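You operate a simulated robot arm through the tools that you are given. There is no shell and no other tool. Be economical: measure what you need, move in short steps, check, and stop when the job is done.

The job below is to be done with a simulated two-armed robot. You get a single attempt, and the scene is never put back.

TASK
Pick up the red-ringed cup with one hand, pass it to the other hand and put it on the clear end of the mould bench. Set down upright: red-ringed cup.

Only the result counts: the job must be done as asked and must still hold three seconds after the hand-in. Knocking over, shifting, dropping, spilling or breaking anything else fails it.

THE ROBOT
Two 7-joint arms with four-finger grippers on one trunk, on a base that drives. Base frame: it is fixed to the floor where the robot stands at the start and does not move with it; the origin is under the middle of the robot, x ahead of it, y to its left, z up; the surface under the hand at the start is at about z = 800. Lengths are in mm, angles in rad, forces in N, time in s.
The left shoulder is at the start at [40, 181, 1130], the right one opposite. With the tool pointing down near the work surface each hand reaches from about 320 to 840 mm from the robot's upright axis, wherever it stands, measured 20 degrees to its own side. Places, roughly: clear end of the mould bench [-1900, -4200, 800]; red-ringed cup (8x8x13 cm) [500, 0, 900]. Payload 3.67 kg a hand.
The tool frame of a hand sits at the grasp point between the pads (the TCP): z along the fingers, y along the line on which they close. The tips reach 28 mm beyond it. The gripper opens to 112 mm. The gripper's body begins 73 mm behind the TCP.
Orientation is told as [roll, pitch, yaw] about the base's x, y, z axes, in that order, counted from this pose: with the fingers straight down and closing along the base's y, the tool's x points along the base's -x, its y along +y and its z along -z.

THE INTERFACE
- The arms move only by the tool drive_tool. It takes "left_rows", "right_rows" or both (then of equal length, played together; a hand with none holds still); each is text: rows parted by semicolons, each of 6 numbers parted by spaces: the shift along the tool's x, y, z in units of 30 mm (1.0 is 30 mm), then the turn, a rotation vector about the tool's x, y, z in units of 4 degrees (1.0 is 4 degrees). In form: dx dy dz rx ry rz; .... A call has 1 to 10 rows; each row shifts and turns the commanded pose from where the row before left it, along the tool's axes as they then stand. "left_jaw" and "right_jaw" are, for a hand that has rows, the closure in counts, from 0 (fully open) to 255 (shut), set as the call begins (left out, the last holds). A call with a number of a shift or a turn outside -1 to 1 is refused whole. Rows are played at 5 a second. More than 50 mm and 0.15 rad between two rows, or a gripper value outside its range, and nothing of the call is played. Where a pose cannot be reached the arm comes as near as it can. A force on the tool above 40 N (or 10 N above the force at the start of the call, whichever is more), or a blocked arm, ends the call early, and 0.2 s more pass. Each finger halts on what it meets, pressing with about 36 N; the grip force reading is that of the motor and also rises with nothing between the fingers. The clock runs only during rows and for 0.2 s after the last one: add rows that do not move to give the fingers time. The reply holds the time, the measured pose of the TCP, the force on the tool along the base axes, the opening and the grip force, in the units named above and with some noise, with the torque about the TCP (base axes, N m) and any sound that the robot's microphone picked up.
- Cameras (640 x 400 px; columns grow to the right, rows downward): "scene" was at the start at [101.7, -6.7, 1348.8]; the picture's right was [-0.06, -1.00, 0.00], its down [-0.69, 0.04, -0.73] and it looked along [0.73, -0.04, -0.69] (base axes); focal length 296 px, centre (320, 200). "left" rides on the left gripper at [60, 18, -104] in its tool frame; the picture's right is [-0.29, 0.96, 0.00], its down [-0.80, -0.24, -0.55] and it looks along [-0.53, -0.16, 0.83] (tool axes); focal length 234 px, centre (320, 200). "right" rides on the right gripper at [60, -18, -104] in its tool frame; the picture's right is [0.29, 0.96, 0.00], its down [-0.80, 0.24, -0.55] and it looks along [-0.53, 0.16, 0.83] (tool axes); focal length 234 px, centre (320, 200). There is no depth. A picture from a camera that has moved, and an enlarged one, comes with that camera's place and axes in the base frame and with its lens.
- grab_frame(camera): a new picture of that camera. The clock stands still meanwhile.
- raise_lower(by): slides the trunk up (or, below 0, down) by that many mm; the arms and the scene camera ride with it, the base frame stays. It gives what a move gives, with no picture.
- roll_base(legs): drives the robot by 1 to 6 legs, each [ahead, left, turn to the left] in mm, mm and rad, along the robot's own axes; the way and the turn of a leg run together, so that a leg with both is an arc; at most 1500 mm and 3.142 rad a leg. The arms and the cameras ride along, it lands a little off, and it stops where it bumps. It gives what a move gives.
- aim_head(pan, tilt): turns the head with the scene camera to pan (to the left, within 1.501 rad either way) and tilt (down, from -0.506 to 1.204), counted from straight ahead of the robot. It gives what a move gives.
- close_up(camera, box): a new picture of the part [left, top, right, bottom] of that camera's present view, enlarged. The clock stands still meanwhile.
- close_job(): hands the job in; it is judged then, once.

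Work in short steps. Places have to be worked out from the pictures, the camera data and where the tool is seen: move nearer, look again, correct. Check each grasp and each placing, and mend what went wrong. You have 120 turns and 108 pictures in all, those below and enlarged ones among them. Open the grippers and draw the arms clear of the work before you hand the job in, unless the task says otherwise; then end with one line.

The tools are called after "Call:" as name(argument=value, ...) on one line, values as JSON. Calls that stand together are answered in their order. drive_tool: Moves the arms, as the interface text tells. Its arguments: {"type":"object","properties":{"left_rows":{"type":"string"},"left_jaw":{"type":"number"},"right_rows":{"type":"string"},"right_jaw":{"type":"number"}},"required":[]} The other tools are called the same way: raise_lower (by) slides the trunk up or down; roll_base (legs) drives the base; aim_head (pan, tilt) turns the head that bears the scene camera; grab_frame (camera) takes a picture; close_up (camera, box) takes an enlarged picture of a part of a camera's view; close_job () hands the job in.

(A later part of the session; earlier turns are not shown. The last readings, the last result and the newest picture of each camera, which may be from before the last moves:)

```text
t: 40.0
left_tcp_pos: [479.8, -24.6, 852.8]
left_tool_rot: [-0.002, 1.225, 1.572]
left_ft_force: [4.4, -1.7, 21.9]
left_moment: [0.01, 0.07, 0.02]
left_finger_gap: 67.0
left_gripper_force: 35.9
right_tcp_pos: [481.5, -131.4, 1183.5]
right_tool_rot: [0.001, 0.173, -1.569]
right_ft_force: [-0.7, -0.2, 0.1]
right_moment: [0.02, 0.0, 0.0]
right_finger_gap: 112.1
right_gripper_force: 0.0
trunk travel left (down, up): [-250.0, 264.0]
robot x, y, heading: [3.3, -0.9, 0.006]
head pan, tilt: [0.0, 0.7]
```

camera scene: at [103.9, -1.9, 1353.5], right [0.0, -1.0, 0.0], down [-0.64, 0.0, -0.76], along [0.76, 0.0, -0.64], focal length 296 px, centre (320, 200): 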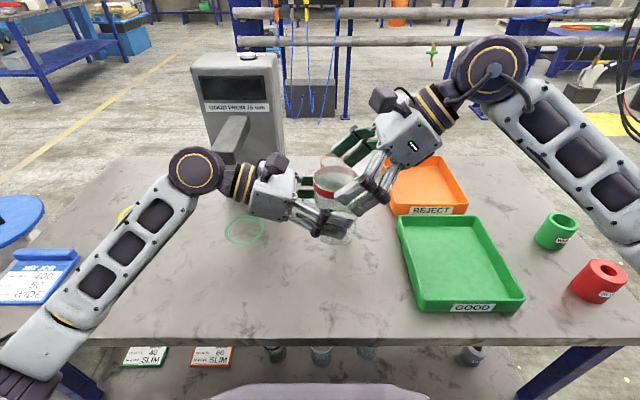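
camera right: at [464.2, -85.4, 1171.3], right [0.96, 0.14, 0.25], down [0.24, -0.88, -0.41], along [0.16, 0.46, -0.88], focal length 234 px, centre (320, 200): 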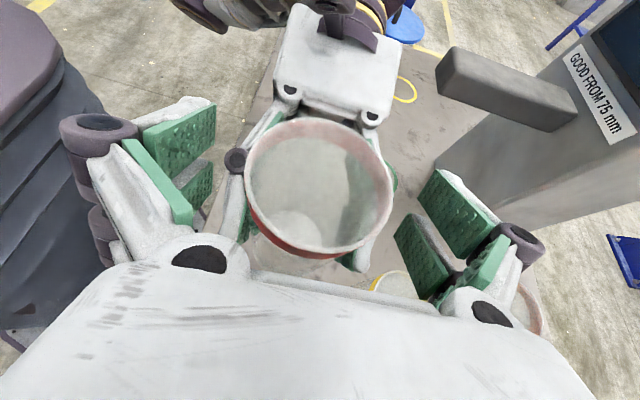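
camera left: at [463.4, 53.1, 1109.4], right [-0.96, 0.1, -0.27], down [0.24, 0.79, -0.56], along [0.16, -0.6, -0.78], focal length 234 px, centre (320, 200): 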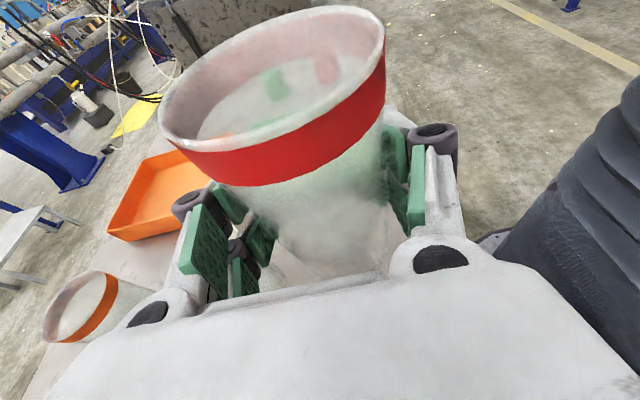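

There is 22 N of contact at z 853, so the base is on the table and the cup had slipped a few mm in the grip. I'll ease up slightly, open, and look.

Call:
drive_tool(left_rows=".09 0 -.03 0 0 0;0 0 0 0 0 0")

Call:
drive_tool(left_rows="0 0 0 0 0 0;0 0 0 0 0 0;0 0 0 0 0 0", left_jaw=35)

Call:
grab_frame(camera="left")

Call:
close_up(camera="scene", box=[200, 140, 460, 320])

```text
t: 40.6
left_tcp_pos: [480.5, -24.1, 852.5]
left_tool_rot: [0.011, 1.22, 1.581]
left_ft_force: [0.1, 0.2, 3.4]
left_moment: [-0.12, -0.07, 0.01]
left_finger_gap: 67.0
left_gripper_force: 36.2
right_tcp_pos: [481.4, -132.2, 1183.2]
right_tool_rot: [0.0, 0.174, -1.571]
right_ft_force: [0.0, -0.2, -0.2]
right_moment: [0.0, 0.05, 0.01]
right_finger_gap: 112.2
right_gripper_force: 0.1
trunk travel left (down, up): [-250.0, 264.0]
robot x, y, heading: [-1.9, 1.1, 0.005]
head pan, tilt: [0.0, 0.7]
```

```text
t: 41.4
left_tcp_pos: [481.8, -24.2, 854.3]
left_tool_rot: [0.002, 1.224, 1.576]
left_ft_force: [-0.5, -0.4, 0.0]
left_moment: [0.02, -0.02, 0.02]
left_finger_gap: 96.5
left_gripper_force: 0.1
right_tcp_pos: [482.3, -131.9, 1183.3]
right_tool_rot: [-0.002, 0.174, -1.571]
right_ft_force: [-0.1, -0.2, -0.1]
right_moment: [0.03, 0.03, 0.03]
right_finger_gap: 112.1
right_gripper_force: 0.1
trunk travel left (down, up): [-250.0, 264.0]
robot x, y, heading: [-1.1, -2.1, 0.001]
head pan, tilt: [0.0, 0.7]
```

```text
74 pictures are left
camera left: at [463.5, 53.1, 946.9], right [-0.96, 0.1, -0.27], down [0.24, 0.79, -0.56], along [0.16, -0.6, -0.78], focal length 234 px, centre (320, 200)
```

left: 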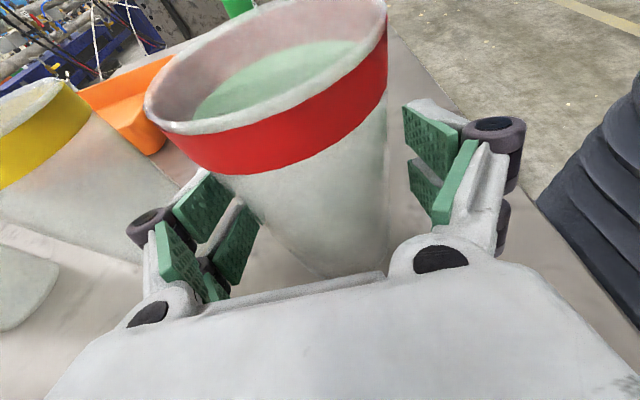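

```text
2.22 times, centred on (330, 230) of scene
camera zoom: at [104.1, -1.6, 1353.5], right [0.0, -1.0, 0.0], down [-0.64, 0.0, -0.76], along [0.76, 0.0, -0.64], focal length 659 px, centre (298, 133)
```

zoom: 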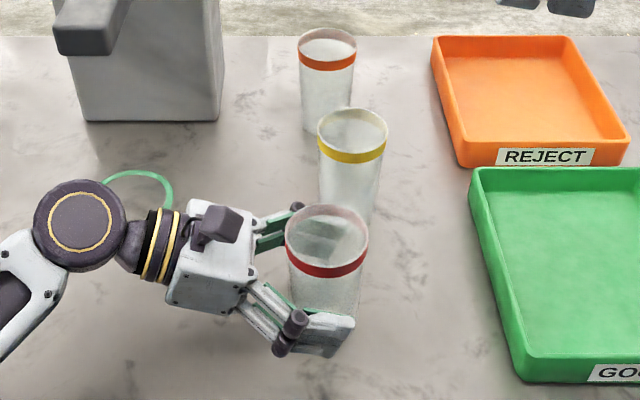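

The cup stands free and upright. I'll flatten the left hand to 10° and lower it to about z 838, then check the clearance.

Call:
drive_tool(left_rows="0 0 0 0 .83 0;0 0 0 0 .83 0;0 0 0 0 .84 0;-.26 0 .047 0 0 0;-.26 0 .047 0 0 0;0 0 0 0 0 0")

Call:
grab_frame(camera="left")

Call:
close_up(camera="scene", box=[200, 160, 400, 300])

```text
t: 42.8
left_tcp_pos: [482.1, -25.6, 838.0]
left_tool_rot: [0.006, 1.398, 1.576]
left_ft_force: [-0.4, 0.6, 0.5]
left_moment: [-0.02, 0.01, 0.02]
left_finger_gap: 96.8
left_gripper_force: 0.0
right_tcp_pos: [481.6, -132.2, 1183.3]
right_tool_rot: [-0.001, 0.176, -1.572]
right_ft_force: [-0.2, 0.4, -0.3]
right_moment: [0.03, 0.01, 0.0]
right_finger_gap: 112.0
right_gripper_force: 0.0
trunk travel left (down, up): [-250.0, 264.0]
robot x, y, heading: [0.9, 1.4, 0.002]
head pan, tilt: [0.0, 0.7]
```

```text
72 pictures are left
camera left: at [463.7, 67.5, 915.8], right [-0.96, 0.05, -0.28], down [0.24, 0.68, -0.69], along [0.16, -0.73, -0.67], focal length 234 px, centre (320, 200)
```

left: 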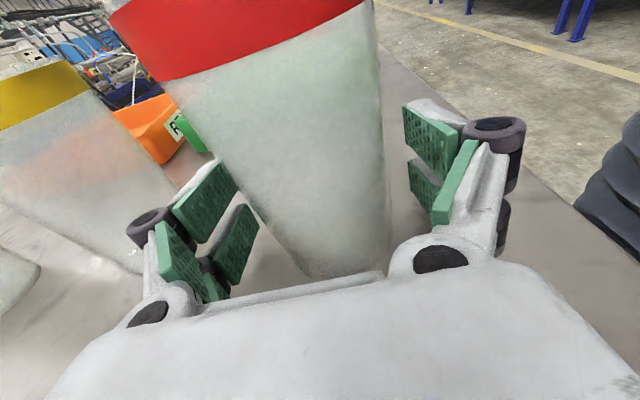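

```text
2.86 times, centred on (300, 230) of scene
camera zoom: at [104.1, -1.6, 1353.5], right [0.0, -1.0, 0.0], down [-0.64, 0.0, -0.76], along [0.76, 0.0, -0.64], focal length 847 px, centre (377, 114)
```

zoom: 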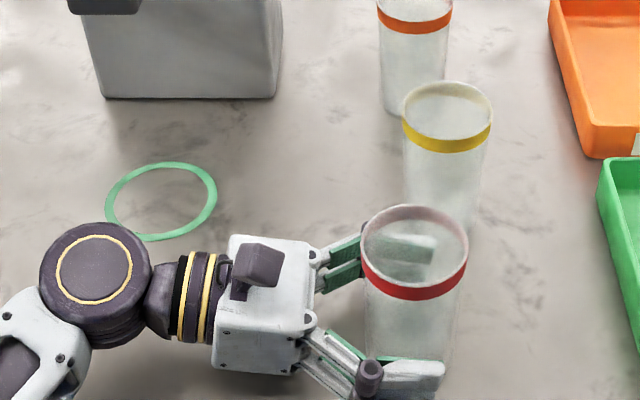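

There's no contact and the fingers are clear of the table. I'll close the left grip here, then lift about 170 mm.

Call:
drive_tool(left_rows="0 0 0 0 0 0;0 0 0 0 0 0;0 0 0 0 0 0;0 0 0 0 0 0;0 0 0 0 0 0", left_jaw=150)

Call:
drive_tool(left_rows=".5 0 -.088 0 0 0;.86 0 -.152 0 0 0;.86 0 -.152 0 0 0;.86 0 -.152 0 0 0;.86 0 -.152 0 0 0;.86 0 -.152 0 0 0;.86 0 -.152 0 0 0;0 0 0 0 0 0")

Call:
grab_frame(camera="left")

Call:
grab_frame(camera="right")

Call:
close_up(camera="scene", box=[240, 120, 440, 260])

```text
t: 44.0
left_tcp_pos: [482.6, -24.2, 838.7]
left_tool_rot: [0.005, 1.4, 1.574]
left_ft_force: [0.0, 0.4, -0.4]
left_moment: [0.0, 0.0, 0.02]
left_finger_gap: 66.6
left_gripper_force: 36.0
right_tcp_pos: [482.3, -132.1, 1183.0]
right_tool_rot: [0.0, 0.174, -1.57]
right_ft_force: [0.6, 0.5, 0.3]
right_moment: [0.0, -0.03, 0.0]
right_finger_gap: 112.1
right_gripper_force: 0.0
trunk travel left (down, up): [-250.0, 264.0]
robot x, y, heading: [0.7, -1.1, -0.002]
head pan, tilt: [0.0, 0.7]
```

```text
t: 45.8
left_tcp_pos: [481.1, -24.3, 1010.9]
left_tool_rot: [0.004, 1.397, 1.579]
left_ft_force: [0.0, -0.3, -0.9]
left_moment: [-0.03, -0.01, 0.03]
left_finger_gap: 66.5
left_gripper_force: 36.2
right_tcp_pos: [481.7, -132.6, 1183.2]
right_tool_rot: [0.0, 0.174, -1.57]
right_ft_force: [-0.2, -0.1, 0.3]
right_moment: [-0.01, 0.01, 0.0]
right_finger_gap: 111.8
right_gripper_force: 0.2
trunk travel left (down, up): [-250.0, 264.0]
robot x, y, heading: [5.1, -1.1, -0.003]
head pan, tilt: [0.0, 0.7]
```

```text
70 pictures are left
camera left: at [462.9, 68.6, 1089.8], right [-0.96, 0.05, -0.28], down [0.24, 0.68, -0.69], along [0.16, -0.73, -0.67], focal length 234 px, centre (320, 200)
```

left: 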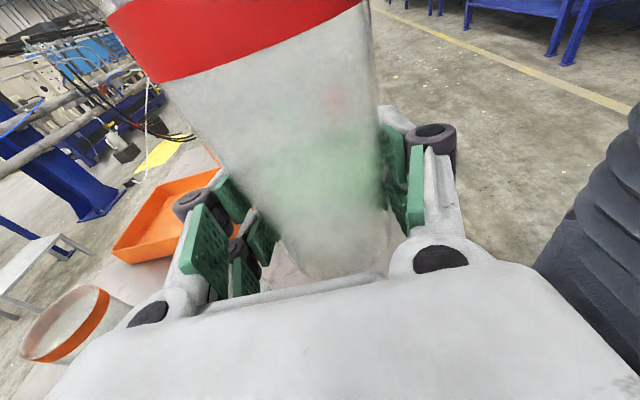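

```text
69 pictures are left
camera right: at [464.1, -91.2, 1294.1], right [0.96, 0.28, 0.05], down [0.24, -0.88, 0.41], along [0.16, -0.38, -0.91], focal length 234 px, centre (320, 200)
```

right: 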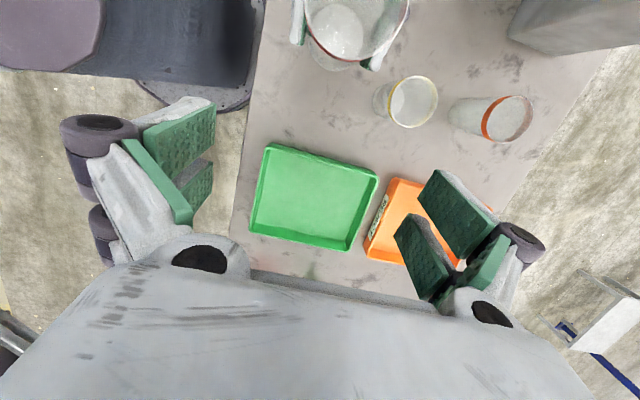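

```text
2.86 times, centred on (340, 190) of scene
camera zoom: at [104.3, -1.5, 1353.4], right [0.0, -1.0, 0.0], down [-0.64, 0.0, -0.76], along [0.76, 0.0, -0.64], focal length 847 px, centre (263, 229)
```

zoom: 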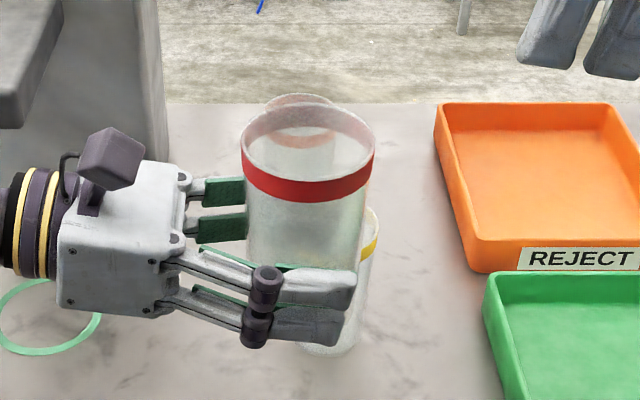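

The rim is now at about 1096, some 53 mm above the left fingers. I'll bring the right hand above the cup to (481, -41, 1172).

Call:
drive_tool(right_rows=".985 0 .305 0 0 0;.985 0 .305 0 0 0;.985 0 .305 0 0 0;0 0 0 0 0 0")

Call:
grab_frame(camera="right")

Call:
grab_frame(camera="scene")

```text
t: 46.8
left_tcp_pos: [480.2, -25.2, 1012.5]
left_tool_rot: [0.007, 1.396, 1.576]
left_ft_force: [-0.8, 0.0, -0.8]
left_moment: [0.01, 0.0, 0.0]
left_finger_gap: 66.2
left_gripper_force: 35.4
right_tcp_pos: [481.6, -39.9, 1169.4]
right_tool_rot: [0.0, 0.175, -1.575]
right_ft_force: [0.6, -0.7, 0.4]
right_moment: [-0.01, -0.03, -0.03]
right_finger_gap: 111.9
right_gripper_force: 0.0
trunk travel left (down, up): [-250.0, 264.0]
robot x, y, heading: [-2.5, 2.8, 0.002]
head pan, tilt: [0.0, 0.7]
```

```text
67 pictures are left
camera right: at [463.8, 0.8, 1281.9], right [0.96, 0.28, 0.05], down [0.24, -0.88, 0.41], along [0.16, -0.38, -0.91], focal length 234 px, centre (320, 200)
```

right: 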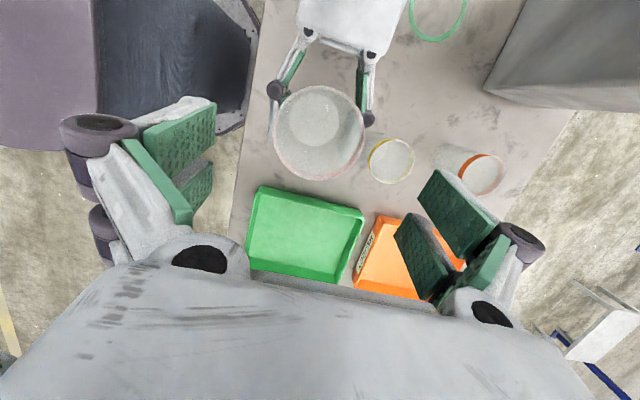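

```text
66 pictures are left
camera scene: at [104.0, -2.5, 1353.5], right [0.0, -1.0, 0.0], down [-0.64, 0.0, -0.76], along [0.76, 0.0, -0.64], focal length 296 px, centre (320, 200)
```

scene: 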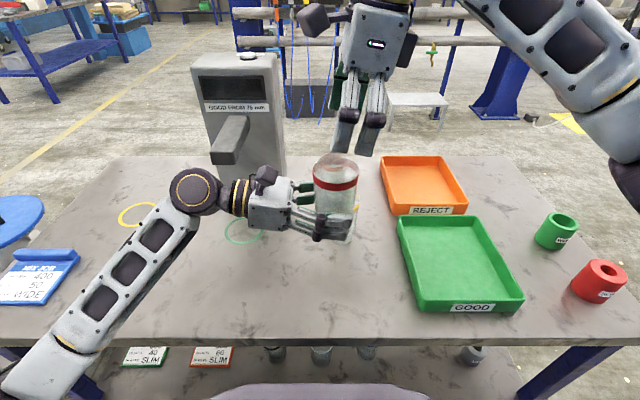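

Everything is aligned. I'll descend along the tool axis to TCP z about 1078, roughly 15 mm below the rim.

Call:
drive_tool(right_rows="0 0 .773 0 0 0;0 0 .773 0 0 0;0 0 .773 0 0 0;-.02 0 .773 0 0 0;0 0 0 0 0 0")

Call:
close_up(camera="scene", box=[240, 100, 440, 240])

Call:
grab_frame(camera="right")

Call:
grab_frame(camera="left")

```text
t: 48.0
left_tcp_pos: [480.4, -23.1, 1011.9]
left_tool_rot: [0.004, 1.398, 1.575]
left_ft_force: [-1.4, 0.0, -1.0]
left_moment: [0.0, 0.02, -0.01]
left_finger_gap: 66.6
left_gripper_force: 35.6
right_tcp_pos: [481.8, -22.7, 1079.9]
right_tool_rot: [-0.001, 0.175, -1.57]
right_ft_force: [0.2, 0.2, 0.7]
right_moment: [-0.01, -0.02, 0.0]
right_finger_gap: 112.0
right_gripper_force: 0.1
trunk travel left (down, up): [-250.0, 264.0]
robot x, y, heading: [-0.1, 2.3, -0.002]
head pan, tilt: [0.0, 0.7]
```

```text
2.86 times, centred on (340, 170) of scene
camera zoom: at [103.9, -1.4, 1353.5], right [0.0, -1.0, 0.0], down [-0.64, 0.0, -0.76], along [0.76, 0.0, -0.64], focal length 847 px, centre (263, 286)
```

zoom: 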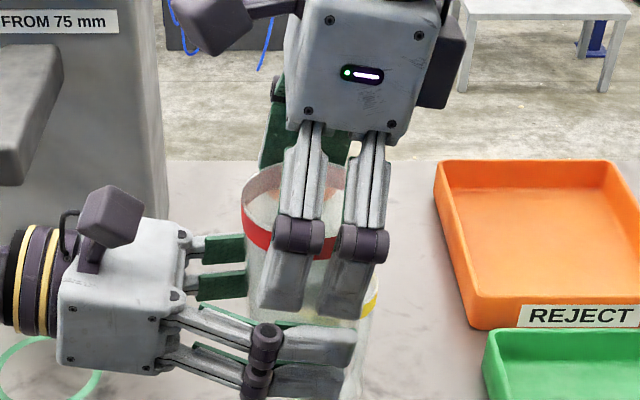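

```text
64 pictures are left
camera right: at [463.7, 17.2, 1191.2], right [0.96, 0.28, 0.05], down [0.24, -0.88, 0.41], along [0.16, -0.38, -0.91], focal length 234 px, centre (320, 200)
```

right: 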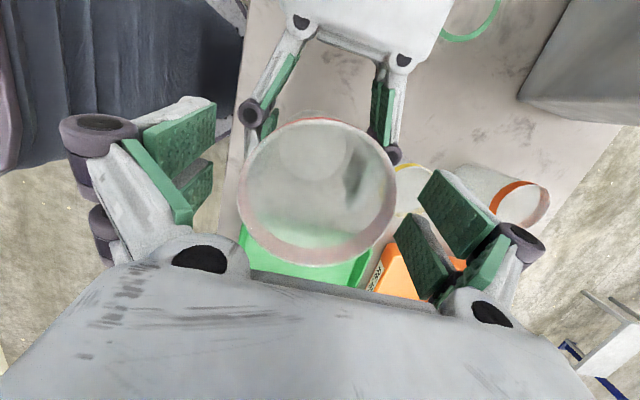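

```text
63 pictures are left
camera left: at [462.7, 68.7, 1089.6], right [-0.96, 0.05, -0.28], down [0.24, 0.68, -0.69], along [0.16, -0.73, -0.67], focal length 234 px, centre (320, 200)
```

left: 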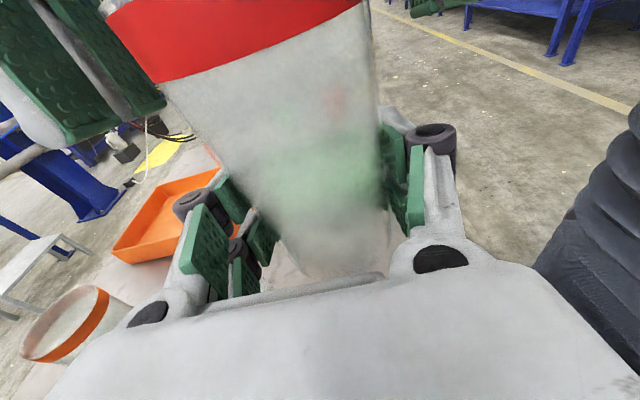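

The rim is centred between the right fingers and clear of the left ones. I'll close the right hand, expecting a gap of about 73–76 mm.

Call:
drive_tool(right_rows="0 0 0 0 0 0;0 0 0 0 0 0;0 0 0 0 0 0;0 0 0 0 0 0;0 0 0 0 0 0", right_jaw=150)

Call:
close_up(camera="scene", box=[240, 100, 440, 240])

```text
t: 49.2
left_tcp_pos: [482.6, -23.4, 1011.5]
left_tool_rot: [0.007, 1.396, 1.582]
left_ft_force: [13.6, 2.8, -6.2]
left_moment: [0.11, -0.04, -0.22]
left_finger_gap: 66.5
left_gripper_force: 36.3
right_tcp_pos: [481.0, -23.7, 1080.2]
right_tool_rot: [0.0, 0.174, -1.569]
right_ft_force: [-14.3, -3.2, 5.2]
right_moment: [-0.33, 0.98, 0.27]
right_finger_gap: 67.9
right_gripper_force: 36.5
trunk travel left (down, up): [-250.0, 264.0]
robot x, y, heading: [-2.9, 2.9, -0.002]
head pan, tilt: [0.0, 0.7]
```

```text
2.86 times, centred on (340, 170) of scene
camera zoom: at [104.2, -1.6, 1353.5], right [0.0, -1.0, 0.0], down [-0.64, 0.0, -0.76], along [0.76, 0.0, -0.64], focal length 847 px, centre (263, 286)
```

zoom: 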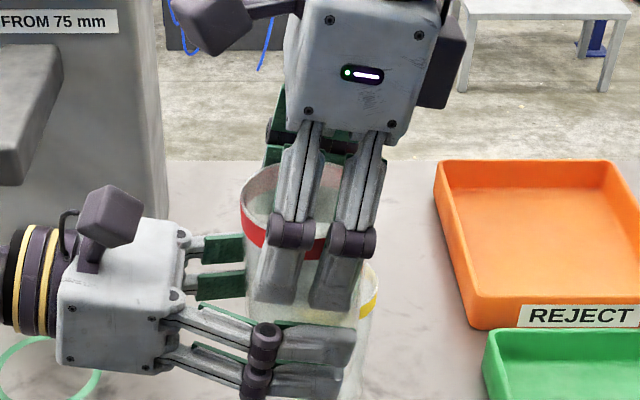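

The gap is 67.9 mm with the cup's wall between the pads, so the right hand holds it. I'll open the left hand and draw it straight back.

Call:
drive_tool(left_rows="0 0 0 0 0 0;0 0 0 0 0 0;0 0 0 0 0 0", left_jaw=20)

Call:
grab_frame(camera="left")

Call:
drive_tool(left_rows="0 0 -.6 0 0 0;0 0 -1 0 0 0;0 0 -1 0 0 0;0 0 -1 0 0 0;0 0 -1 0 0 0;0 0 0 0 0 0")

Call:
grab_frame(camera="scene")

Call:
grab_frame(camera="right")

```text
t: 50.0
left_tcp_pos: [480.4, -23.3, 1012.4]
left_tool_rot: [0.004, 1.399, 1.575]
left_ft_force: [0.6, 0.2, 0.2]
left_moment: [0.03, -0.01, 0.0]
left_finger_gap: 103.0
left_gripper_force: 0.0
right_tcp_pos: [481.5, -23.4, 1080.7]
right_tool_rot: [0.001, 0.175, -1.57]
right_ft_force: [0.0, -1.1, 0.8]
right_moment: [0.02, 0.0, -0.02]
right_finger_gap: 67.6
right_gripper_force: 35.9
trunk travel left (down, up): [-250.0, 264.0]
robot x, y, heading: [-0.3, -3.3, 0.0]
head pan, tilt: [0.0, 0.7]
```

```text
61 pictures are left
camera left: at [462.8, 68.5, 1089.7], right [-0.96, 0.05, -0.28], down [0.24, 0.68, -0.69], along [0.16, -0.73, -0.67], focal length 234 px, centre (320, 200)
```

left: 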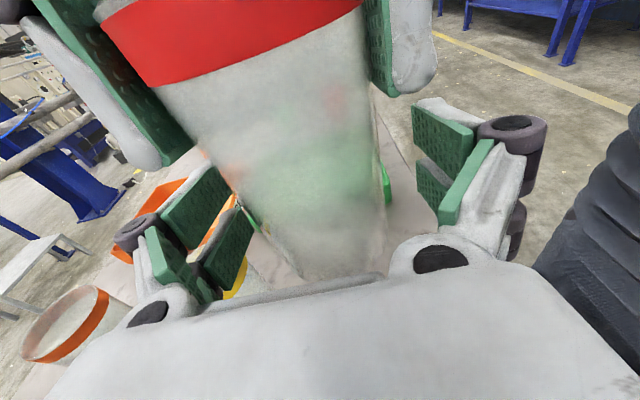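

```text
t: 51.4
left_tcp_pos: [483.4, 112.7, 1031.6]
left_tool_rot: [0.004, 1.398, 1.574]
left_ft_force: [0.3, -0.5, 0.7]
left_moment: [0.04, 0.02, 0.0]
left_finger_gap: 103.1
left_gripper_force: 0.0
right_tcp_pos: [482.4, -23.4, 1079.6]
right_tool_rot: [0.0, 0.175, -1.571]
right_ft_force: [0.0, -0.4, 0.6]
right_moment: [0.02, 0.0, -0.02]
right_finger_gap: 67.6
right_gripper_force: 36.1
trunk travel left (down, up): [-250.0, 264.0]
robot x, y, heading: [2.9, 0.9, -0.002]
head pan, tilt: [0.0, 0.7]
```

```text
60 pictures are left
camera scene: at [104.3, -2.1, 1353.4], right [0.0, -1.0, 0.0], down [-0.64, 0.0, -0.76], along [0.76, 0.0, -0.64], focal length 296 px, centre (320, 200)
```

scene: 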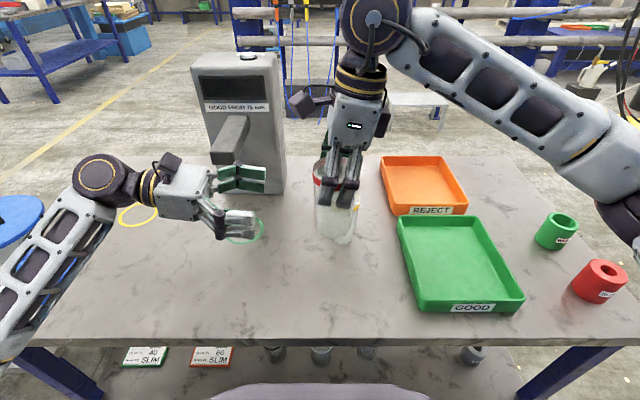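

```text
59 pictures are left
camera right: at [464.1, 16.5, 1191.1], right [0.96, 0.28, 0.05], down [0.24, -0.88, 0.41], along [0.16, -0.38, -0.91], focal length 234 px, centre (320, 200)
```

right: 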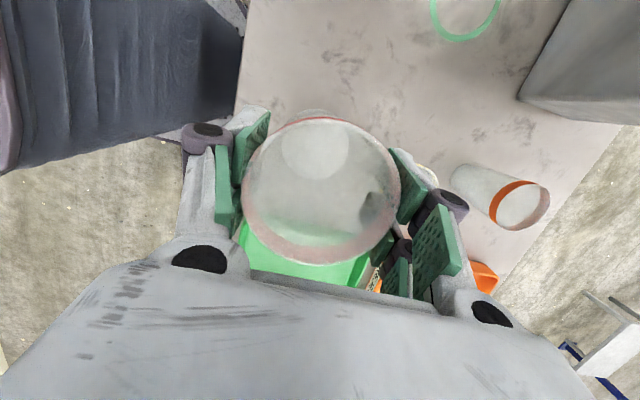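

The handover worked: the right hand holds the cup upright and the left is clear. Next I'll look to the right and behind to plan the drive to the mould bench.

Call:
aim_head(pan=-1.5, tilt=0.25)

Call:
grab_frame(camera="scene")

```text
t: 53.0
left_tcp_pos: [482.8, 113.5, 1032.4]
left_tool_rot: [0.006, 1.398, 1.577]
left_ft_force: [-0.1, 0.2, 0.2]
left_moment: [-0.02, 0.03, 0.03]
left_finger_gap: 103.5
left_gripper_force: 0.1
right_tcp_pos: [481.4, -23.7, 1080.6]
right_tool_rot: [-0.001, 0.174, -1.571]
right_ft_force: [0.6, 0.3, 0.6]
right_moment: [-0.04, 0.02, -0.02]
right_finger_gap: 67.3
right_gripper_force: 36.4
trunk travel left (down, up): [-250.0, 264.0]
robot x, y, heading: [-0.8, -1.2, 0.003]
head pan, tilt: [-1.499, 0.25]
```

```text
58 pictures are left
camera scene: at [26.0, -94.7, 1394.3], right [-1.0, -0.07, 0.0], down [-0.02, 0.25, -0.97], along [0.07, -0.97, -0.25], focal length 296 px, centre (320, 200)
```

scene: 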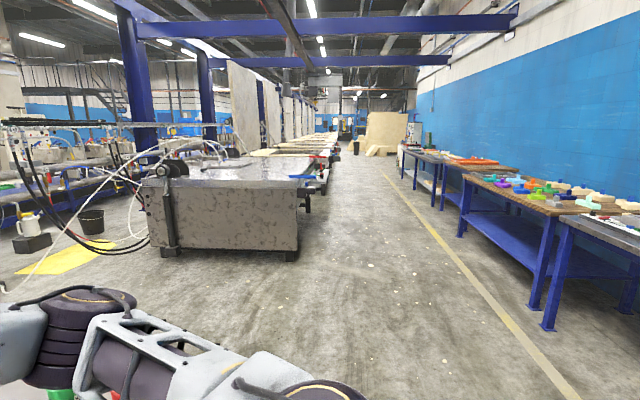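

The benches stand along the blue wall; (-1900, -4200, 800) should project near pixel (484, 170). I'll zoom in there.

Call:
close_up(camera="scene", box=[380, 110, 640, 270])

```text
2.46 times, centred on (510, 190) of scene
camera zoom: at [26.0, -94.7, 1394.3], right [-1.0, -0.07, 0.0], down [-0.02, 0.25, -0.97], along [0.07, -0.97, -0.25], focal length 730 px, centre (-148, 225)
```

zoom: 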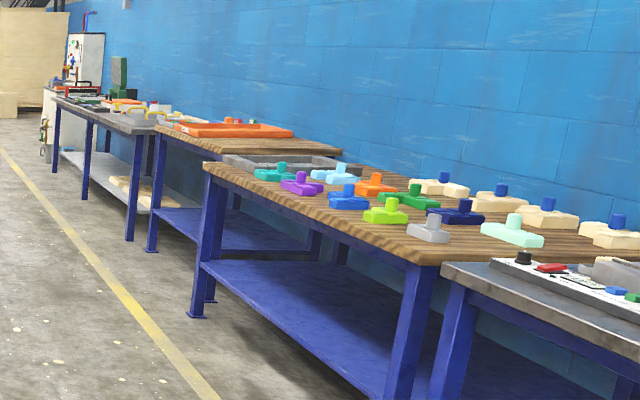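

The target seems to be the near end of the second wooden bench, whose front edge is around x -1700. I'll back straight away from the table and turn right into the aisle.

Call:
roll_base(legs=[[-550, 0, 0], [0, 0, -1.571]])

Call:
aim_head(pan=-0.3, tilt=0.35)

Call:
grab_frame(camera="scene")

```text
t: 60.5
left_tcp_pos: [-448.1, -485.4, 1032.7]
left_tool_rot: [0.005, 1.399, -0.007]
left_ft_force: [0.6, 0.7, -0.5]
left_moment: [0.02, 0.01, -0.04]
left_finger_gap: 102.8
left_gripper_force: 0.0
right_tcp_pos: [-584.9, -483.2, 1080.6]
right_tool_rot: [-0.001, 0.175, 3.13]
right_ft_force: [-0.5, -0.3, 0.1]
right_moment: [0.0, -0.01, -0.01]
right_finger_gap: 67.6
right_gripper_force: 35.9
trunk travel left (down, up): [-250.0, 264.0]
robot x, y, heading: [-553.7, -3.0, -1.579]
head pan, tilt: [-1.499, 0.25]
```

```text
t: 61.9
left_tcp_pos: [-448.0, -485.6, 1033.8]
left_tool_rot: [0.005, 1.397, -0.006]
left_ft_force: [0.9, 0.5, -0.4]
left_moment: [-0.02, -0.02, 0.0]
left_finger_gap: 103.0
left_gripper_force: 0.1
right_tcp_pos: [-584.7, -483.5, 1079.0]
right_tool_rot: [0.0, 0.174, 3.13]
right_ft_force: [1.0, -0.3, 0.5]
right_moment: [-0.01, 0.01, 0.03]
right_finger_gap: 67.6
right_gripper_force: 35.5
trunk travel left (down, up): [-250.0, 264.0]
robot x, y, heading: [-555.4, -4.8, -1.586]
head pan, tilt: [-0.3, 0.351]
```

```text
56 pictures are left
camera scene: at [-584.7, -112.1, 1384.9], right [-0.95, 0.31, 0.0], down [0.11, 0.33, -0.94], along [-0.29, -0.89, -0.34], focal length 296 px, centre (320, 200)
```

scene: 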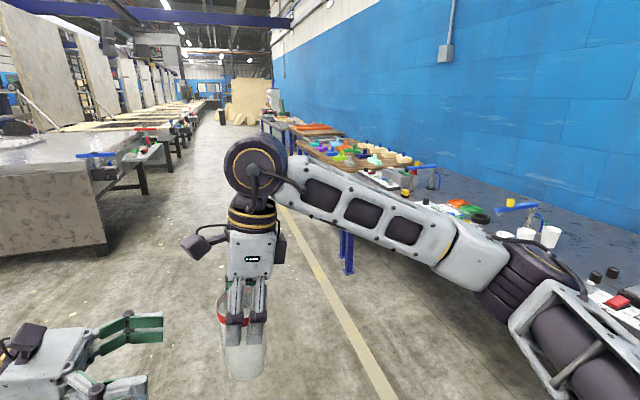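

The aisle is clear, with the block at x above 500 and the benches beyond x -1425. I'll drive 3 m ahead and look again.

Call:
roll_base(legs=[[1500, 0, 0], [1400, 0, 0]])

Call:
aim_head(pan=-0.75, tilt=0.4)

Call:
grab_frame(camera="scene")

```text
t: 76.4
left_tcp_pos: [-467.8, -3389.8, 1032.3]
left_tool_rot: [0.006, 1.398, 0.015]
left_ft_force: [0.5, 0.0, -0.2]
left_moment: [-0.01, -0.01, 0.02]
left_finger_gap: 103.3
left_gripper_force: 0.1
right_tcp_pos: [-605.2, -3390.3, 1079.3]
right_tool_rot: [0.0, 0.174, -3.133]
right_ft_force: [-0.7, 0.7, 0.5]
right_moment: [0.0, 0.03, -0.01]
right_finger_gap: 67.3
right_gripper_force: 36.1
trunk travel left (down, up): [-250.0, 264.0]
robot x, y, heading: [-587.3, -2904.6, -1.561]
head pan, tilt: [-0.3, 0.351]
```

```text
t: 77.3
left_tcp_pos: [-468.8, -3389.7, 1032.5]
left_tool_rot: [0.004, 1.399, 0.012]
left_ft_force: [-0.4, 1.1, 0.0]
left_moment: [-0.02, 0.01, 0.0]
left_finger_gap: 103.1
left_gripper_force: 0.1
right_tcp_pos: [-605.1, -3389.9, 1080.8]
right_tool_rot: [0.0, 0.174, -3.133]
right_ft_force: [-0.1, 0.4, -0.5]
right_moment: [-0.02, 0.01, -0.01]
right_finger_gap: 67.1
right_gripper_force: 36.5
trunk travel left (down, up): [-250.0, 264.0]
robot x, y, heading: [-587.8, -2909.2, -1.56]
head pan, tilt: [-0.75, 0.4]
```

```text
55 pictures are left
camera scene: at [-649.0, -2998.6, 1380.3], right [-0.74, 0.67, 0.0], down [0.26, 0.29, -0.92], along [-0.62, -0.68, -0.39], focal length 296 px, centre (320, 200)
```

scene: 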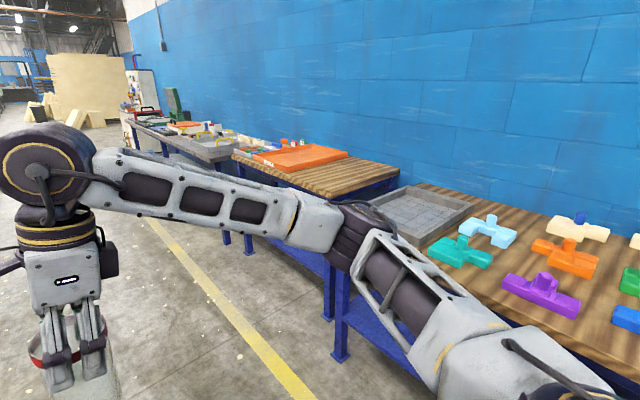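

The second bench's near end is clear: x runs from about -1627 to -2240, y from about -4000 to the orange tray at -4540. I'll drive level with it, turn to face it, and stop short.

Call:
roll_base(legs=[[1330, 0, 0], [0, 0, -1.581], [350, 0, 0]])

Call:
aim_head(pan=0.0, tilt=0.6)

Call:
grab_frame(camera="scene")

```text
t: 90.2
left_tcp_pos: [-1394.7, -4363.7, 1032.8]
left_tool_rot: [0.007, 1.398, -1.533]
left_ft_force: [-0.4, -0.4, 0.0]
left_moment: [0.03, 0.02, 0.0]
left_finger_gap: 103.1
left_gripper_force: 0.1
right_tcp_pos: [-1398.0, -4227.2, 1080.0]
right_tool_rot: [0.001, 0.175, 1.601]
right_ft_force: [0.3, 0.2, -0.7]
right_moment: [-0.03, 0.0, -0.02]
right_finger_gap: 66.8
right_gripper_force: 35.7
trunk travel left (down, up): [-250.0, 264.0]
robot x, y, heading: [-910.7, -4236.5, -3.117]
head pan, tilt: [-0.75, 0.4]
```

```text
t: 91.3
left_tcp_pos: [-1394.0, -4362.7, 1032.2]
left_tool_rot: [0.004, 1.398, -1.535]
left_ft_force: [-1.1, -0.3, 0.8]
left_moment: [-0.03, 0.0, -0.01]
left_finger_gap: 103.3
left_gripper_force: 0.0
right_tcp_pos: [-1397.5, -4226.6, 1079.6]
right_tool_rot: [0.0, 0.174, 1.601]
right_ft_force: [-0.2, -0.5, -0.2]
right_moment: [0.02, -0.01, 0.02]
right_finger_gap: 66.7
right_gripper_force: 36.1
trunk travel left (down, up): [-250.0, 264.0]
robot x, y, heading: [-917.8, -4239.1, -3.113]
head pan, tilt: [0.0, 0.6]
```

```text
54 pictures are left
camera scene: at [-1025.5, -4241.7, 1362.1], right [-0.03, 1.0, 0.0], down [0.56, 0.02, -0.82], along [-0.82, -0.02, -0.57], focal length 296 px, centre (320, 200)
```

scene: 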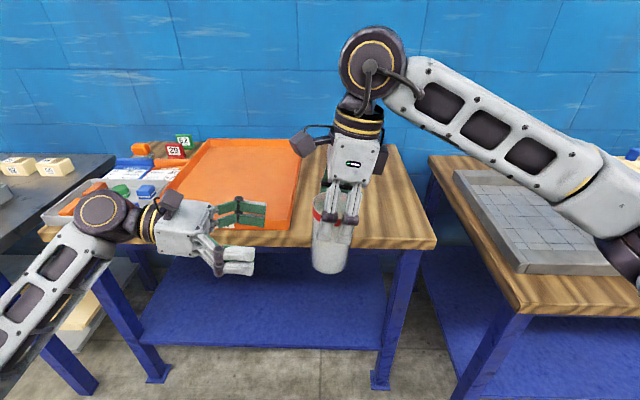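

The clear strip runs from the tray at y about -4340 to the bench end at about -3936. I'll aim for roughly (-1870, -4165): roll ahead 340 mm, right 60 mm, and straighten the heading.

Call:
roll_base(legs=[[340, -60, -0.028]])

Call:
aim_head(pan=0.0, tilt=0.85)

Call:
grab_frame(camera="scene")

Call:
grab_frame(camera="right")

```text
t: 93.6
left_tcp_pos: [-1736.5, -4297.8, 1032.9]
left_tool_rot: [0.006, 1.398, -1.559]
left_ft_force: [0.2, -0.5, -0.7]
left_moment: [0.01, 0.08, 0.02]
left_finger_gap: 103.4
left_gripper_force: 0.0
right_tcp_pos: [-1738.1, -4160.6, 1080.1]
right_tool_rot: [0.0, 0.175, 1.575]
right_ft_force: [-0.5, -0.9, -0.5]
right_moment: [0.03, -0.01, -0.02]
right_finger_gap: 66.7
right_gripper_force: 35.8
trunk travel left (down, up): [-250.0, 264.0]
robot x, y, heading: [-1255.4, -4182.1, -3.139]
head pan, tilt: [0.0, 0.6]
```

```text
t: 94.4
left_tcp_pos: [-1735.1, -4297.9, 1032.3]
left_tool_rot: [0.002, 1.398, -1.565]
left_ft_force: [0.3, 0.5, -0.5]
left_moment: [-0.02, 0.0, 0.04]
left_finger_gap: 103.4
left_gripper_force: 0.1
right_tcp_pos: [-1737.2, -4162.3, 1079.8]
right_tool_rot: [0.0, 0.177, 1.575]
right_ft_force: [0.0, -0.7, -0.3]
right_moment: [0.0, 0.0, 0.01]
right_finger_gap: 66.4
right_gripper_force: 35.8
trunk travel left (down, up): [-250.0, 264.0]
robot x, y, heading: [-1257.6, -4183.1, -3.136]
head pan, tilt: [0.0, 0.85]
```

```text
53 pictures are left
camera scene: at [-1354.2, -4185.2, 1341.3], right [0.0, 1.0, 0.0], down [0.75, 0.0, -0.66], along [-0.66, 0.0, -0.75], focal length 296 px, centre (320, 200)
```

scene: 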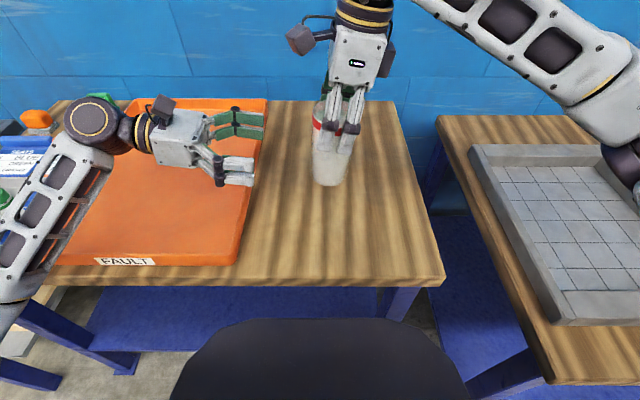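

```text
52 pictures are left
camera right: at [-1718.3, -4202.4, 1191.5], right [-0.96, -0.29, 0.05], down [-0.24, 0.88, 0.41], along [-0.16, 0.38, -0.91], focal length 234 px, centre (320, 200)
```

right: 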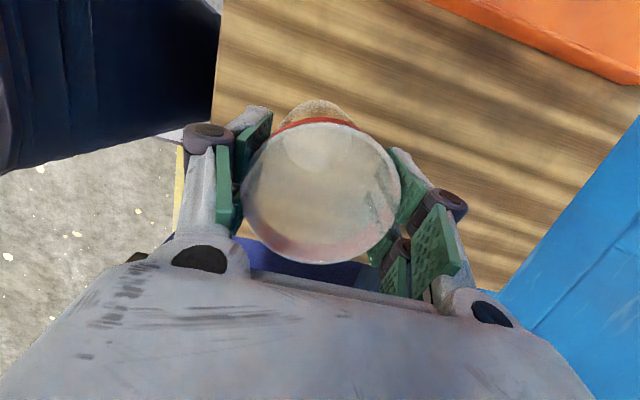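

The cup hangs over the clear strip. I'll extend forward 110 mm, then lower about 120 mm and check.

Call:
drive_tool(right_rows="0 .917 0 0 0 0;0 .917 0 0 0 0;0 .917 0 0 0 0;0 .917 0 0 0 0;-.139 0 .788 0 0 0;-.139 0 .788 0 0 0;-.139 0 .788 0 0 0;-.139 0 .788 0 0 0;-.139 0 .788 0 0 0;0 0 0 0 0 0")

Call:
grab_frame(camera="scene")

Call:
grab_frame(camera="left")

```text
t: 96.6
left_tcp_pos: [-1736.3, -4296.8, 1032.1]
left_tool_rot: [0.001, 1.399, -1.564]
left_ft_force: [0.5, 0.0, -0.6]
left_moment: [-0.01, 0.02, 0.02]
left_finger_gap: 103.2
left_gripper_force: 0.1
right_tcp_pos: [-1846.7, -4161.4, 959.7]
right_tool_rot: [0.002, 0.176, 1.575]
right_ft_force: [0.0, 0.1, -0.7]
right_moment: [0.0, 0.0, -0.01]
right_finger_gap: 66.4
right_gripper_force: 35.9
trunk travel left (down, up): [-250.0, 264.0]
robot x, y, heading: [-1252.9, -4181.3, -3.139]
head pan, tilt: [0.0, 0.85]
```

```text
51 pictures are left
camera scene: at [-1354.2, -4185.2, 1341.3], right [0.0, 1.0, 0.0], down [0.75, 0.0, -0.66], along [-0.66, 0.0, -0.75], focal length 296 px, centre (320, 200)
```

scene: 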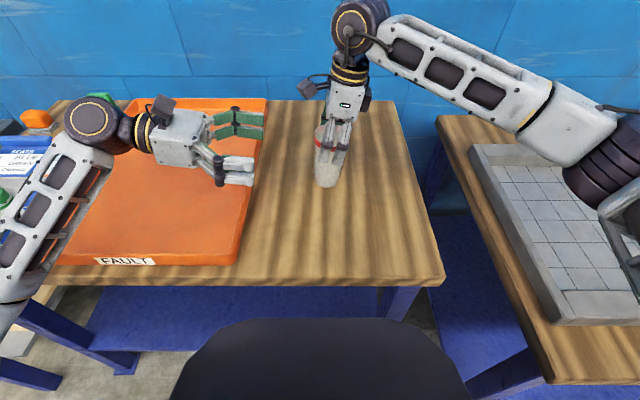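

```text
50 pictures are left
camera left: at [-1717.8, -4389.4, 1110.0], right [0.96, -0.05, -0.28], down [-0.24, -0.68, -0.69], along [-0.16, 0.73, -0.67], focal length 234 px, centre (320, 200)
```

left: 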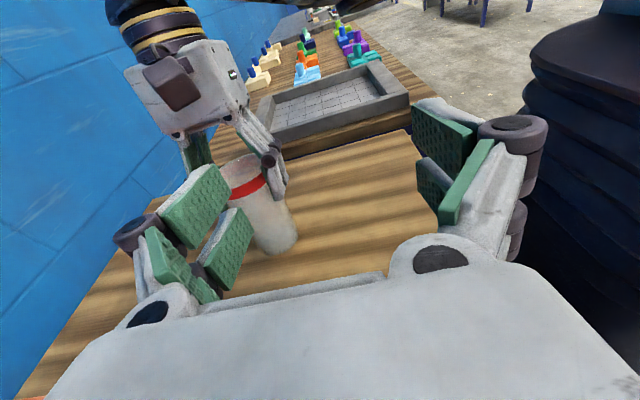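

The cup is about 50 mm above the bench. Before lowering further I'll zoom in to check that it hangs upright.

Call:
close_up(camera="left", box=[180, 110, 340, 270])

Call:
close_up(camera="scene", box=[260, 70, 400, 210])

```text
2.50 times, centred on (260, 190) of left
camera zoom: at [-1717.8, -4389.4, 1110.0], right [0.96, -0.05, -0.28], down [-0.24, -0.68, -0.69], along [-0.16, 0.73, -0.67], focal length 585 px, centre (470, 225)
```

zoom: 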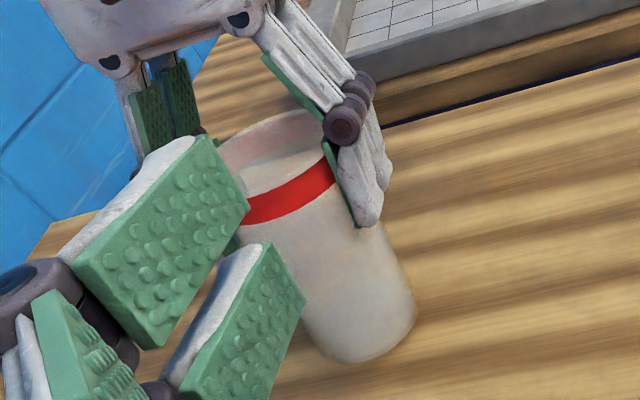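

```text
2.86 times, centred on (330, 140) of scene
camera zoom: at [-1354.2, -4185.2, 1341.3], right [0.0, 1.0, 0.0], down [0.75, 0.0, -0.66], along [-0.66, 0.0, -0.75], focal length 847 px, centre (291, 371)
```

zoom: 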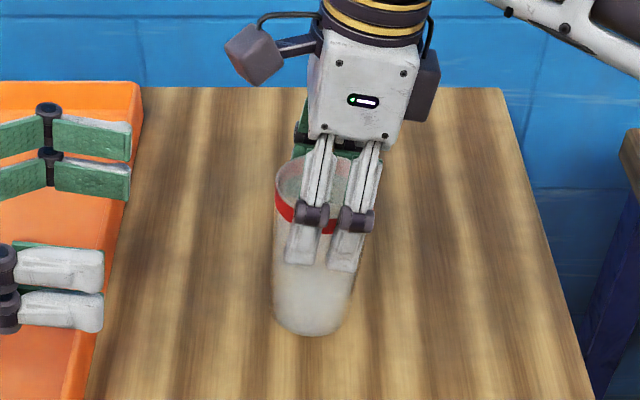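

The scene view shows the cup vertical to within a couple of degrees. I'll lower 40 mm, then go on in small steps until contact.

Call:
drive_tool(right_rows="-.08 0 .44 0 0 0;-.08 0 .44 0 0 0;-.08 0 .44 0 0 0;0 0 0 0 0 0")

Call:
grab_frame(camera="left")

```text
t: 97.3
left_tcp_pos: [-1735.9, -4298.4, 1032.2]
left_tool_rot: [-0.002, 1.396, -1.57]
left_ft_force: [-0.3, -0.6, -0.4]
left_moment: [0.03, 0.04, -0.04]
left_finger_gap: 103.1
left_gripper_force: 0.0
right_tcp_pos: [-1848.2, -4163.5, 937.2]
right_tool_rot: [0.009, 0.183, 1.578]
right_ft_force: [4.7, 0.6, 13.3]
right_moment: [0.43, -0.48, -0.14]
right_finger_gap: 66.9
right_gripper_force: 36.1
trunk travel left (down, up): [-250.0, 264.0]
robot x, y, heading: [-1256.5, -4183.1, -3.138]
head pan, tilt: [0.0, 0.85]
stopped in row 3 (right hand): the force on the tool passed its limit at 46 N (the readings are from after the stop); the commanded pose is now the measured one
```

```text
47 pictures are left
camera left: at [-1717.4, -4389.3, 1110.2], right [0.96, -0.05, -0.28], down [-0.24, -0.68, -0.69], along [-0.16, 0.73, -0.67], focal length 234 px, centre (320, 200)
```

left: 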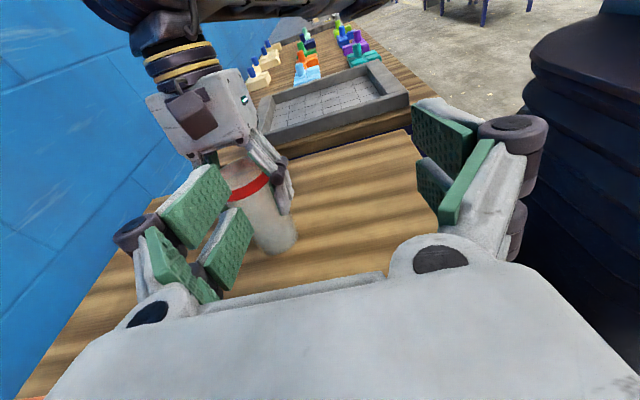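

The base has touched the bench, with contact at TCP z about 937. I'll check that it sits flat before releasing.

Call:
close_up(camera="left", box=[180, 110, 340, 270])

Call:
close_up(camera="scene", box=[260, 70, 400, 210])

```text
2.50 times, centred on (260, 190) of left
camera zoom: at [-1717.4, -4389.3, 1110.2], right [0.96, -0.05, -0.28], down [-0.24, -0.68, -0.69], along [-0.16, 0.73, -0.67], focal length 585 px, centre (470, 225)
```

zoom: 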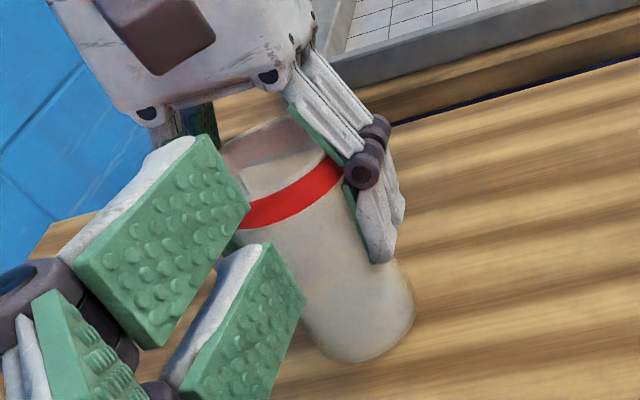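

```text
2.86 times, centred on (330, 140) of scene
camera zoom: at [-1353.8, -4185.0, 1341.1], right [0.0, 1.0, 0.0], down [0.75, 0.0, -0.66], along [-0.66, 0.0, -0.75], focal length 847 px, centre (291, 371)
```

zoom: 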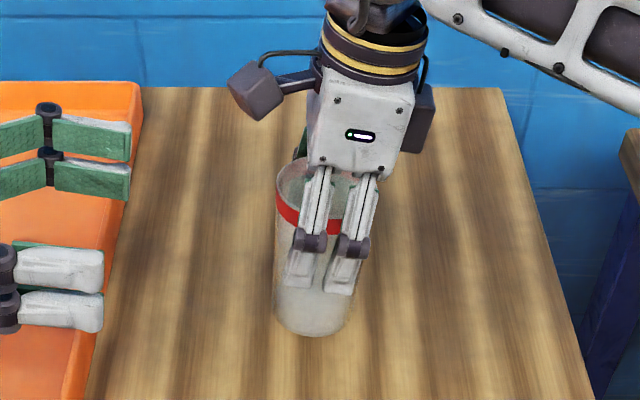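

The cup stayed put while the hand slid down its wall, so it is resting on the bench and looks upright. I'll relieve the load by 2 mm and open the right hand.

Call:
drive_tool(right_rows=".01 0 -.07 0 0 0;0 0 0 0 0 0")

Call:
drive_tool(right_rows="0 0 0 0 0 0;0 0 0 0 0 0;0 0 0 0 0 0;0 0 0 0 0 0", right_jaw=0)

Call:
grab_frame(camera="right")

Call:
close_up(camera="left", box=[180, 110, 340, 270])

```text
t: 97.9
left_tcp_pos: [-1736.2, -4297.3, 1032.6]
left_tool_rot: [0.001, 1.399, -1.565]
left_ft_force: [0.1, -0.3, -0.1]
left_moment: [0.01, 0.01, 0.01]
left_finger_gap: 103.3
left_gripper_force: 0.0
right_tcp_pos: [-1847.8, -4162.8, 936.8]
right_tool_rot: [0.009, 0.18, 1.576]
right_ft_force: [1.5, -0.2, 1.9]
right_moment: [0.02, -0.07, 0.0]
right_finger_gap: 66.7
right_gripper_force: 35.8
trunk travel left (down, up): [-250.0, 264.0]
robot x, y, heading: [-1255.3, -4181.1, -3.135]
head pan, tilt: [0.0, 0.85]
```

```text
t: 98.9
left_tcp_pos: [-1737.0, -4297.6, 1033.0]
left_tool_rot: [0.003, 1.397, -1.561]
left_ft_force: [0.9, -0.2, 0.0]
left_moment: [-0.01, 0.01, 0.02]
left_finger_gap: 103.5
left_gripper_force: 0.1
right_tcp_pos: [-1848.3, -4163.3, 938.0]
right_tool_rot: [0.007, 0.181, 1.578]
right_ft_force: [-0.4, -0.1, 0.1]
right_moment: [0.02, 0.05, 0.03]
right_finger_gap: 111.9
right_gripper_force: 0.0
trunk travel left (down, up): [-250.0, 264.0]
robot x, y, heading: [-1255.4, -4180.1, -3.14]
head pan, tilt: [0.0, 0.85]
```

```text
44 pictures are left
camera right: at [-1829.4, -4202.8, 1048.5], right [-0.96, -0.29, 0.06], down [-0.24, 0.88, 0.4], along [-0.17, 0.37, -0.91], focal length 234 px, centre (320, 200)
```

right: 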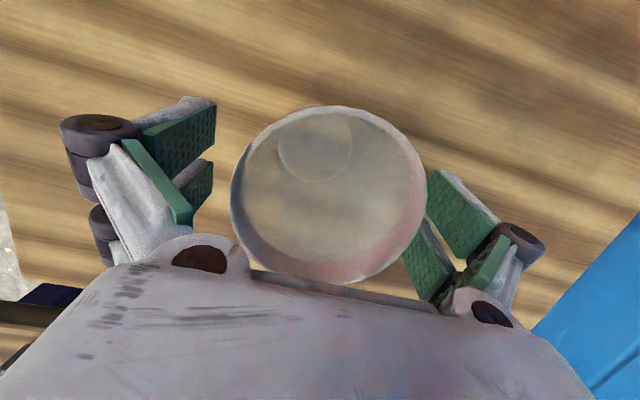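

```text
2.50 times, centred on (260, 190) of left
camera zoom: at [-1718.1, -4389.4, 1109.9], right [0.96, -0.05, -0.28], down [-0.24, -0.68, -0.69], along [-0.16, 0.73, -0.67], focal length 585 px, centre (470, 225)
```

zoom: 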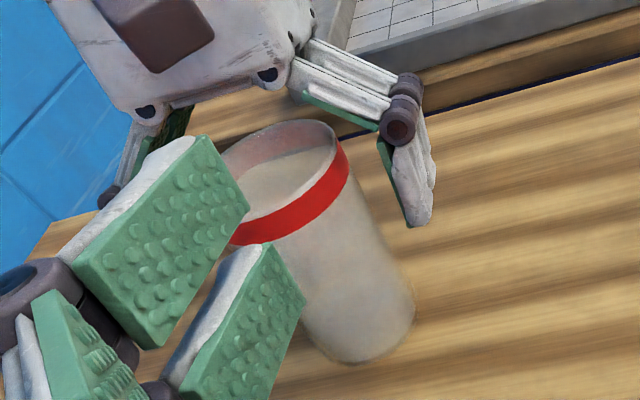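

The cup stands free. I'll withdraw the right hand upward along its axis.

Call:
drive_tool(right_rows="0 0 -.5 0 0 0;0 0 -.8 0 0 0;0 0 -1 0 0 0;0 0 -1 0 0 0;0 0 -1 0 0 0;0 0 -1 0 0 0")

Call:
grab_frame(camera="scene")

Call:
grab_frame(camera="left")

```text
t: 100.3
left_tcp_pos: [-1736.7, -4297.6, 1033.5]
left_tool_rot: [-0.001, 1.398, -1.566]
left_ft_force: [0.4, 0.3, 0.2]
left_moment: [0.0, 0.01, 0.01]
left_finger_gap: 103.3
left_gripper_force: 0.0
right_tcp_pos: [-1845.0, -4136.8, 1095.7]
right_tool_rot: [0.009, 0.181, 1.577]
right_ft_force: [0.6, 0.4, -0.2]
right_moment: [0.0, 0.0, 0.0]
right_finger_gap: 111.8
right_gripper_force: 0.1
trunk travel left (down, up): [-250.0, 264.0]
robot x, y, heading: [-1256.3, -4187.1, -3.138]
head pan, tilt: [0.0, 0.85]
```

```text
42 pictures are left
camera scene: at [-1354.2, -4185.4, 1341.3], right [0.0, 1.0, 0.0], down [0.75, 0.0, -0.66], along [-0.66, 0.0, -0.75], focal length 296 px, centre (320, 200)
```

scene: 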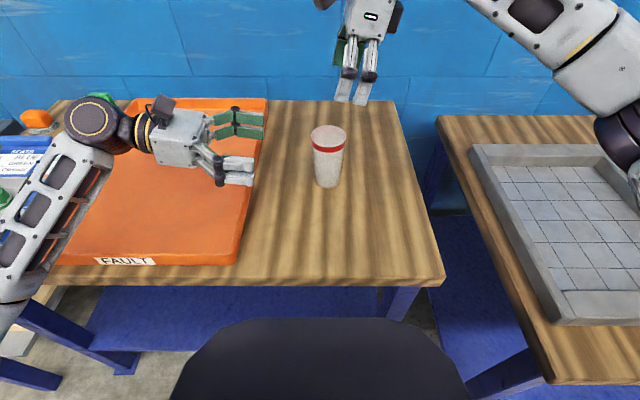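

```text
41 pictures are left
camera left: at [-1717.8, -4389.6, 1110.0], right [0.96, -0.05, -0.28], down [-0.24, -0.68, -0.69], along [-0.16, 0.73, -0.67], focal length 234 px, centre (320, 200)
```

left: 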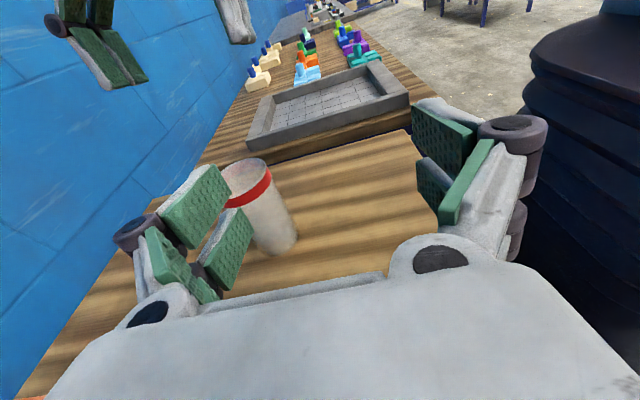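

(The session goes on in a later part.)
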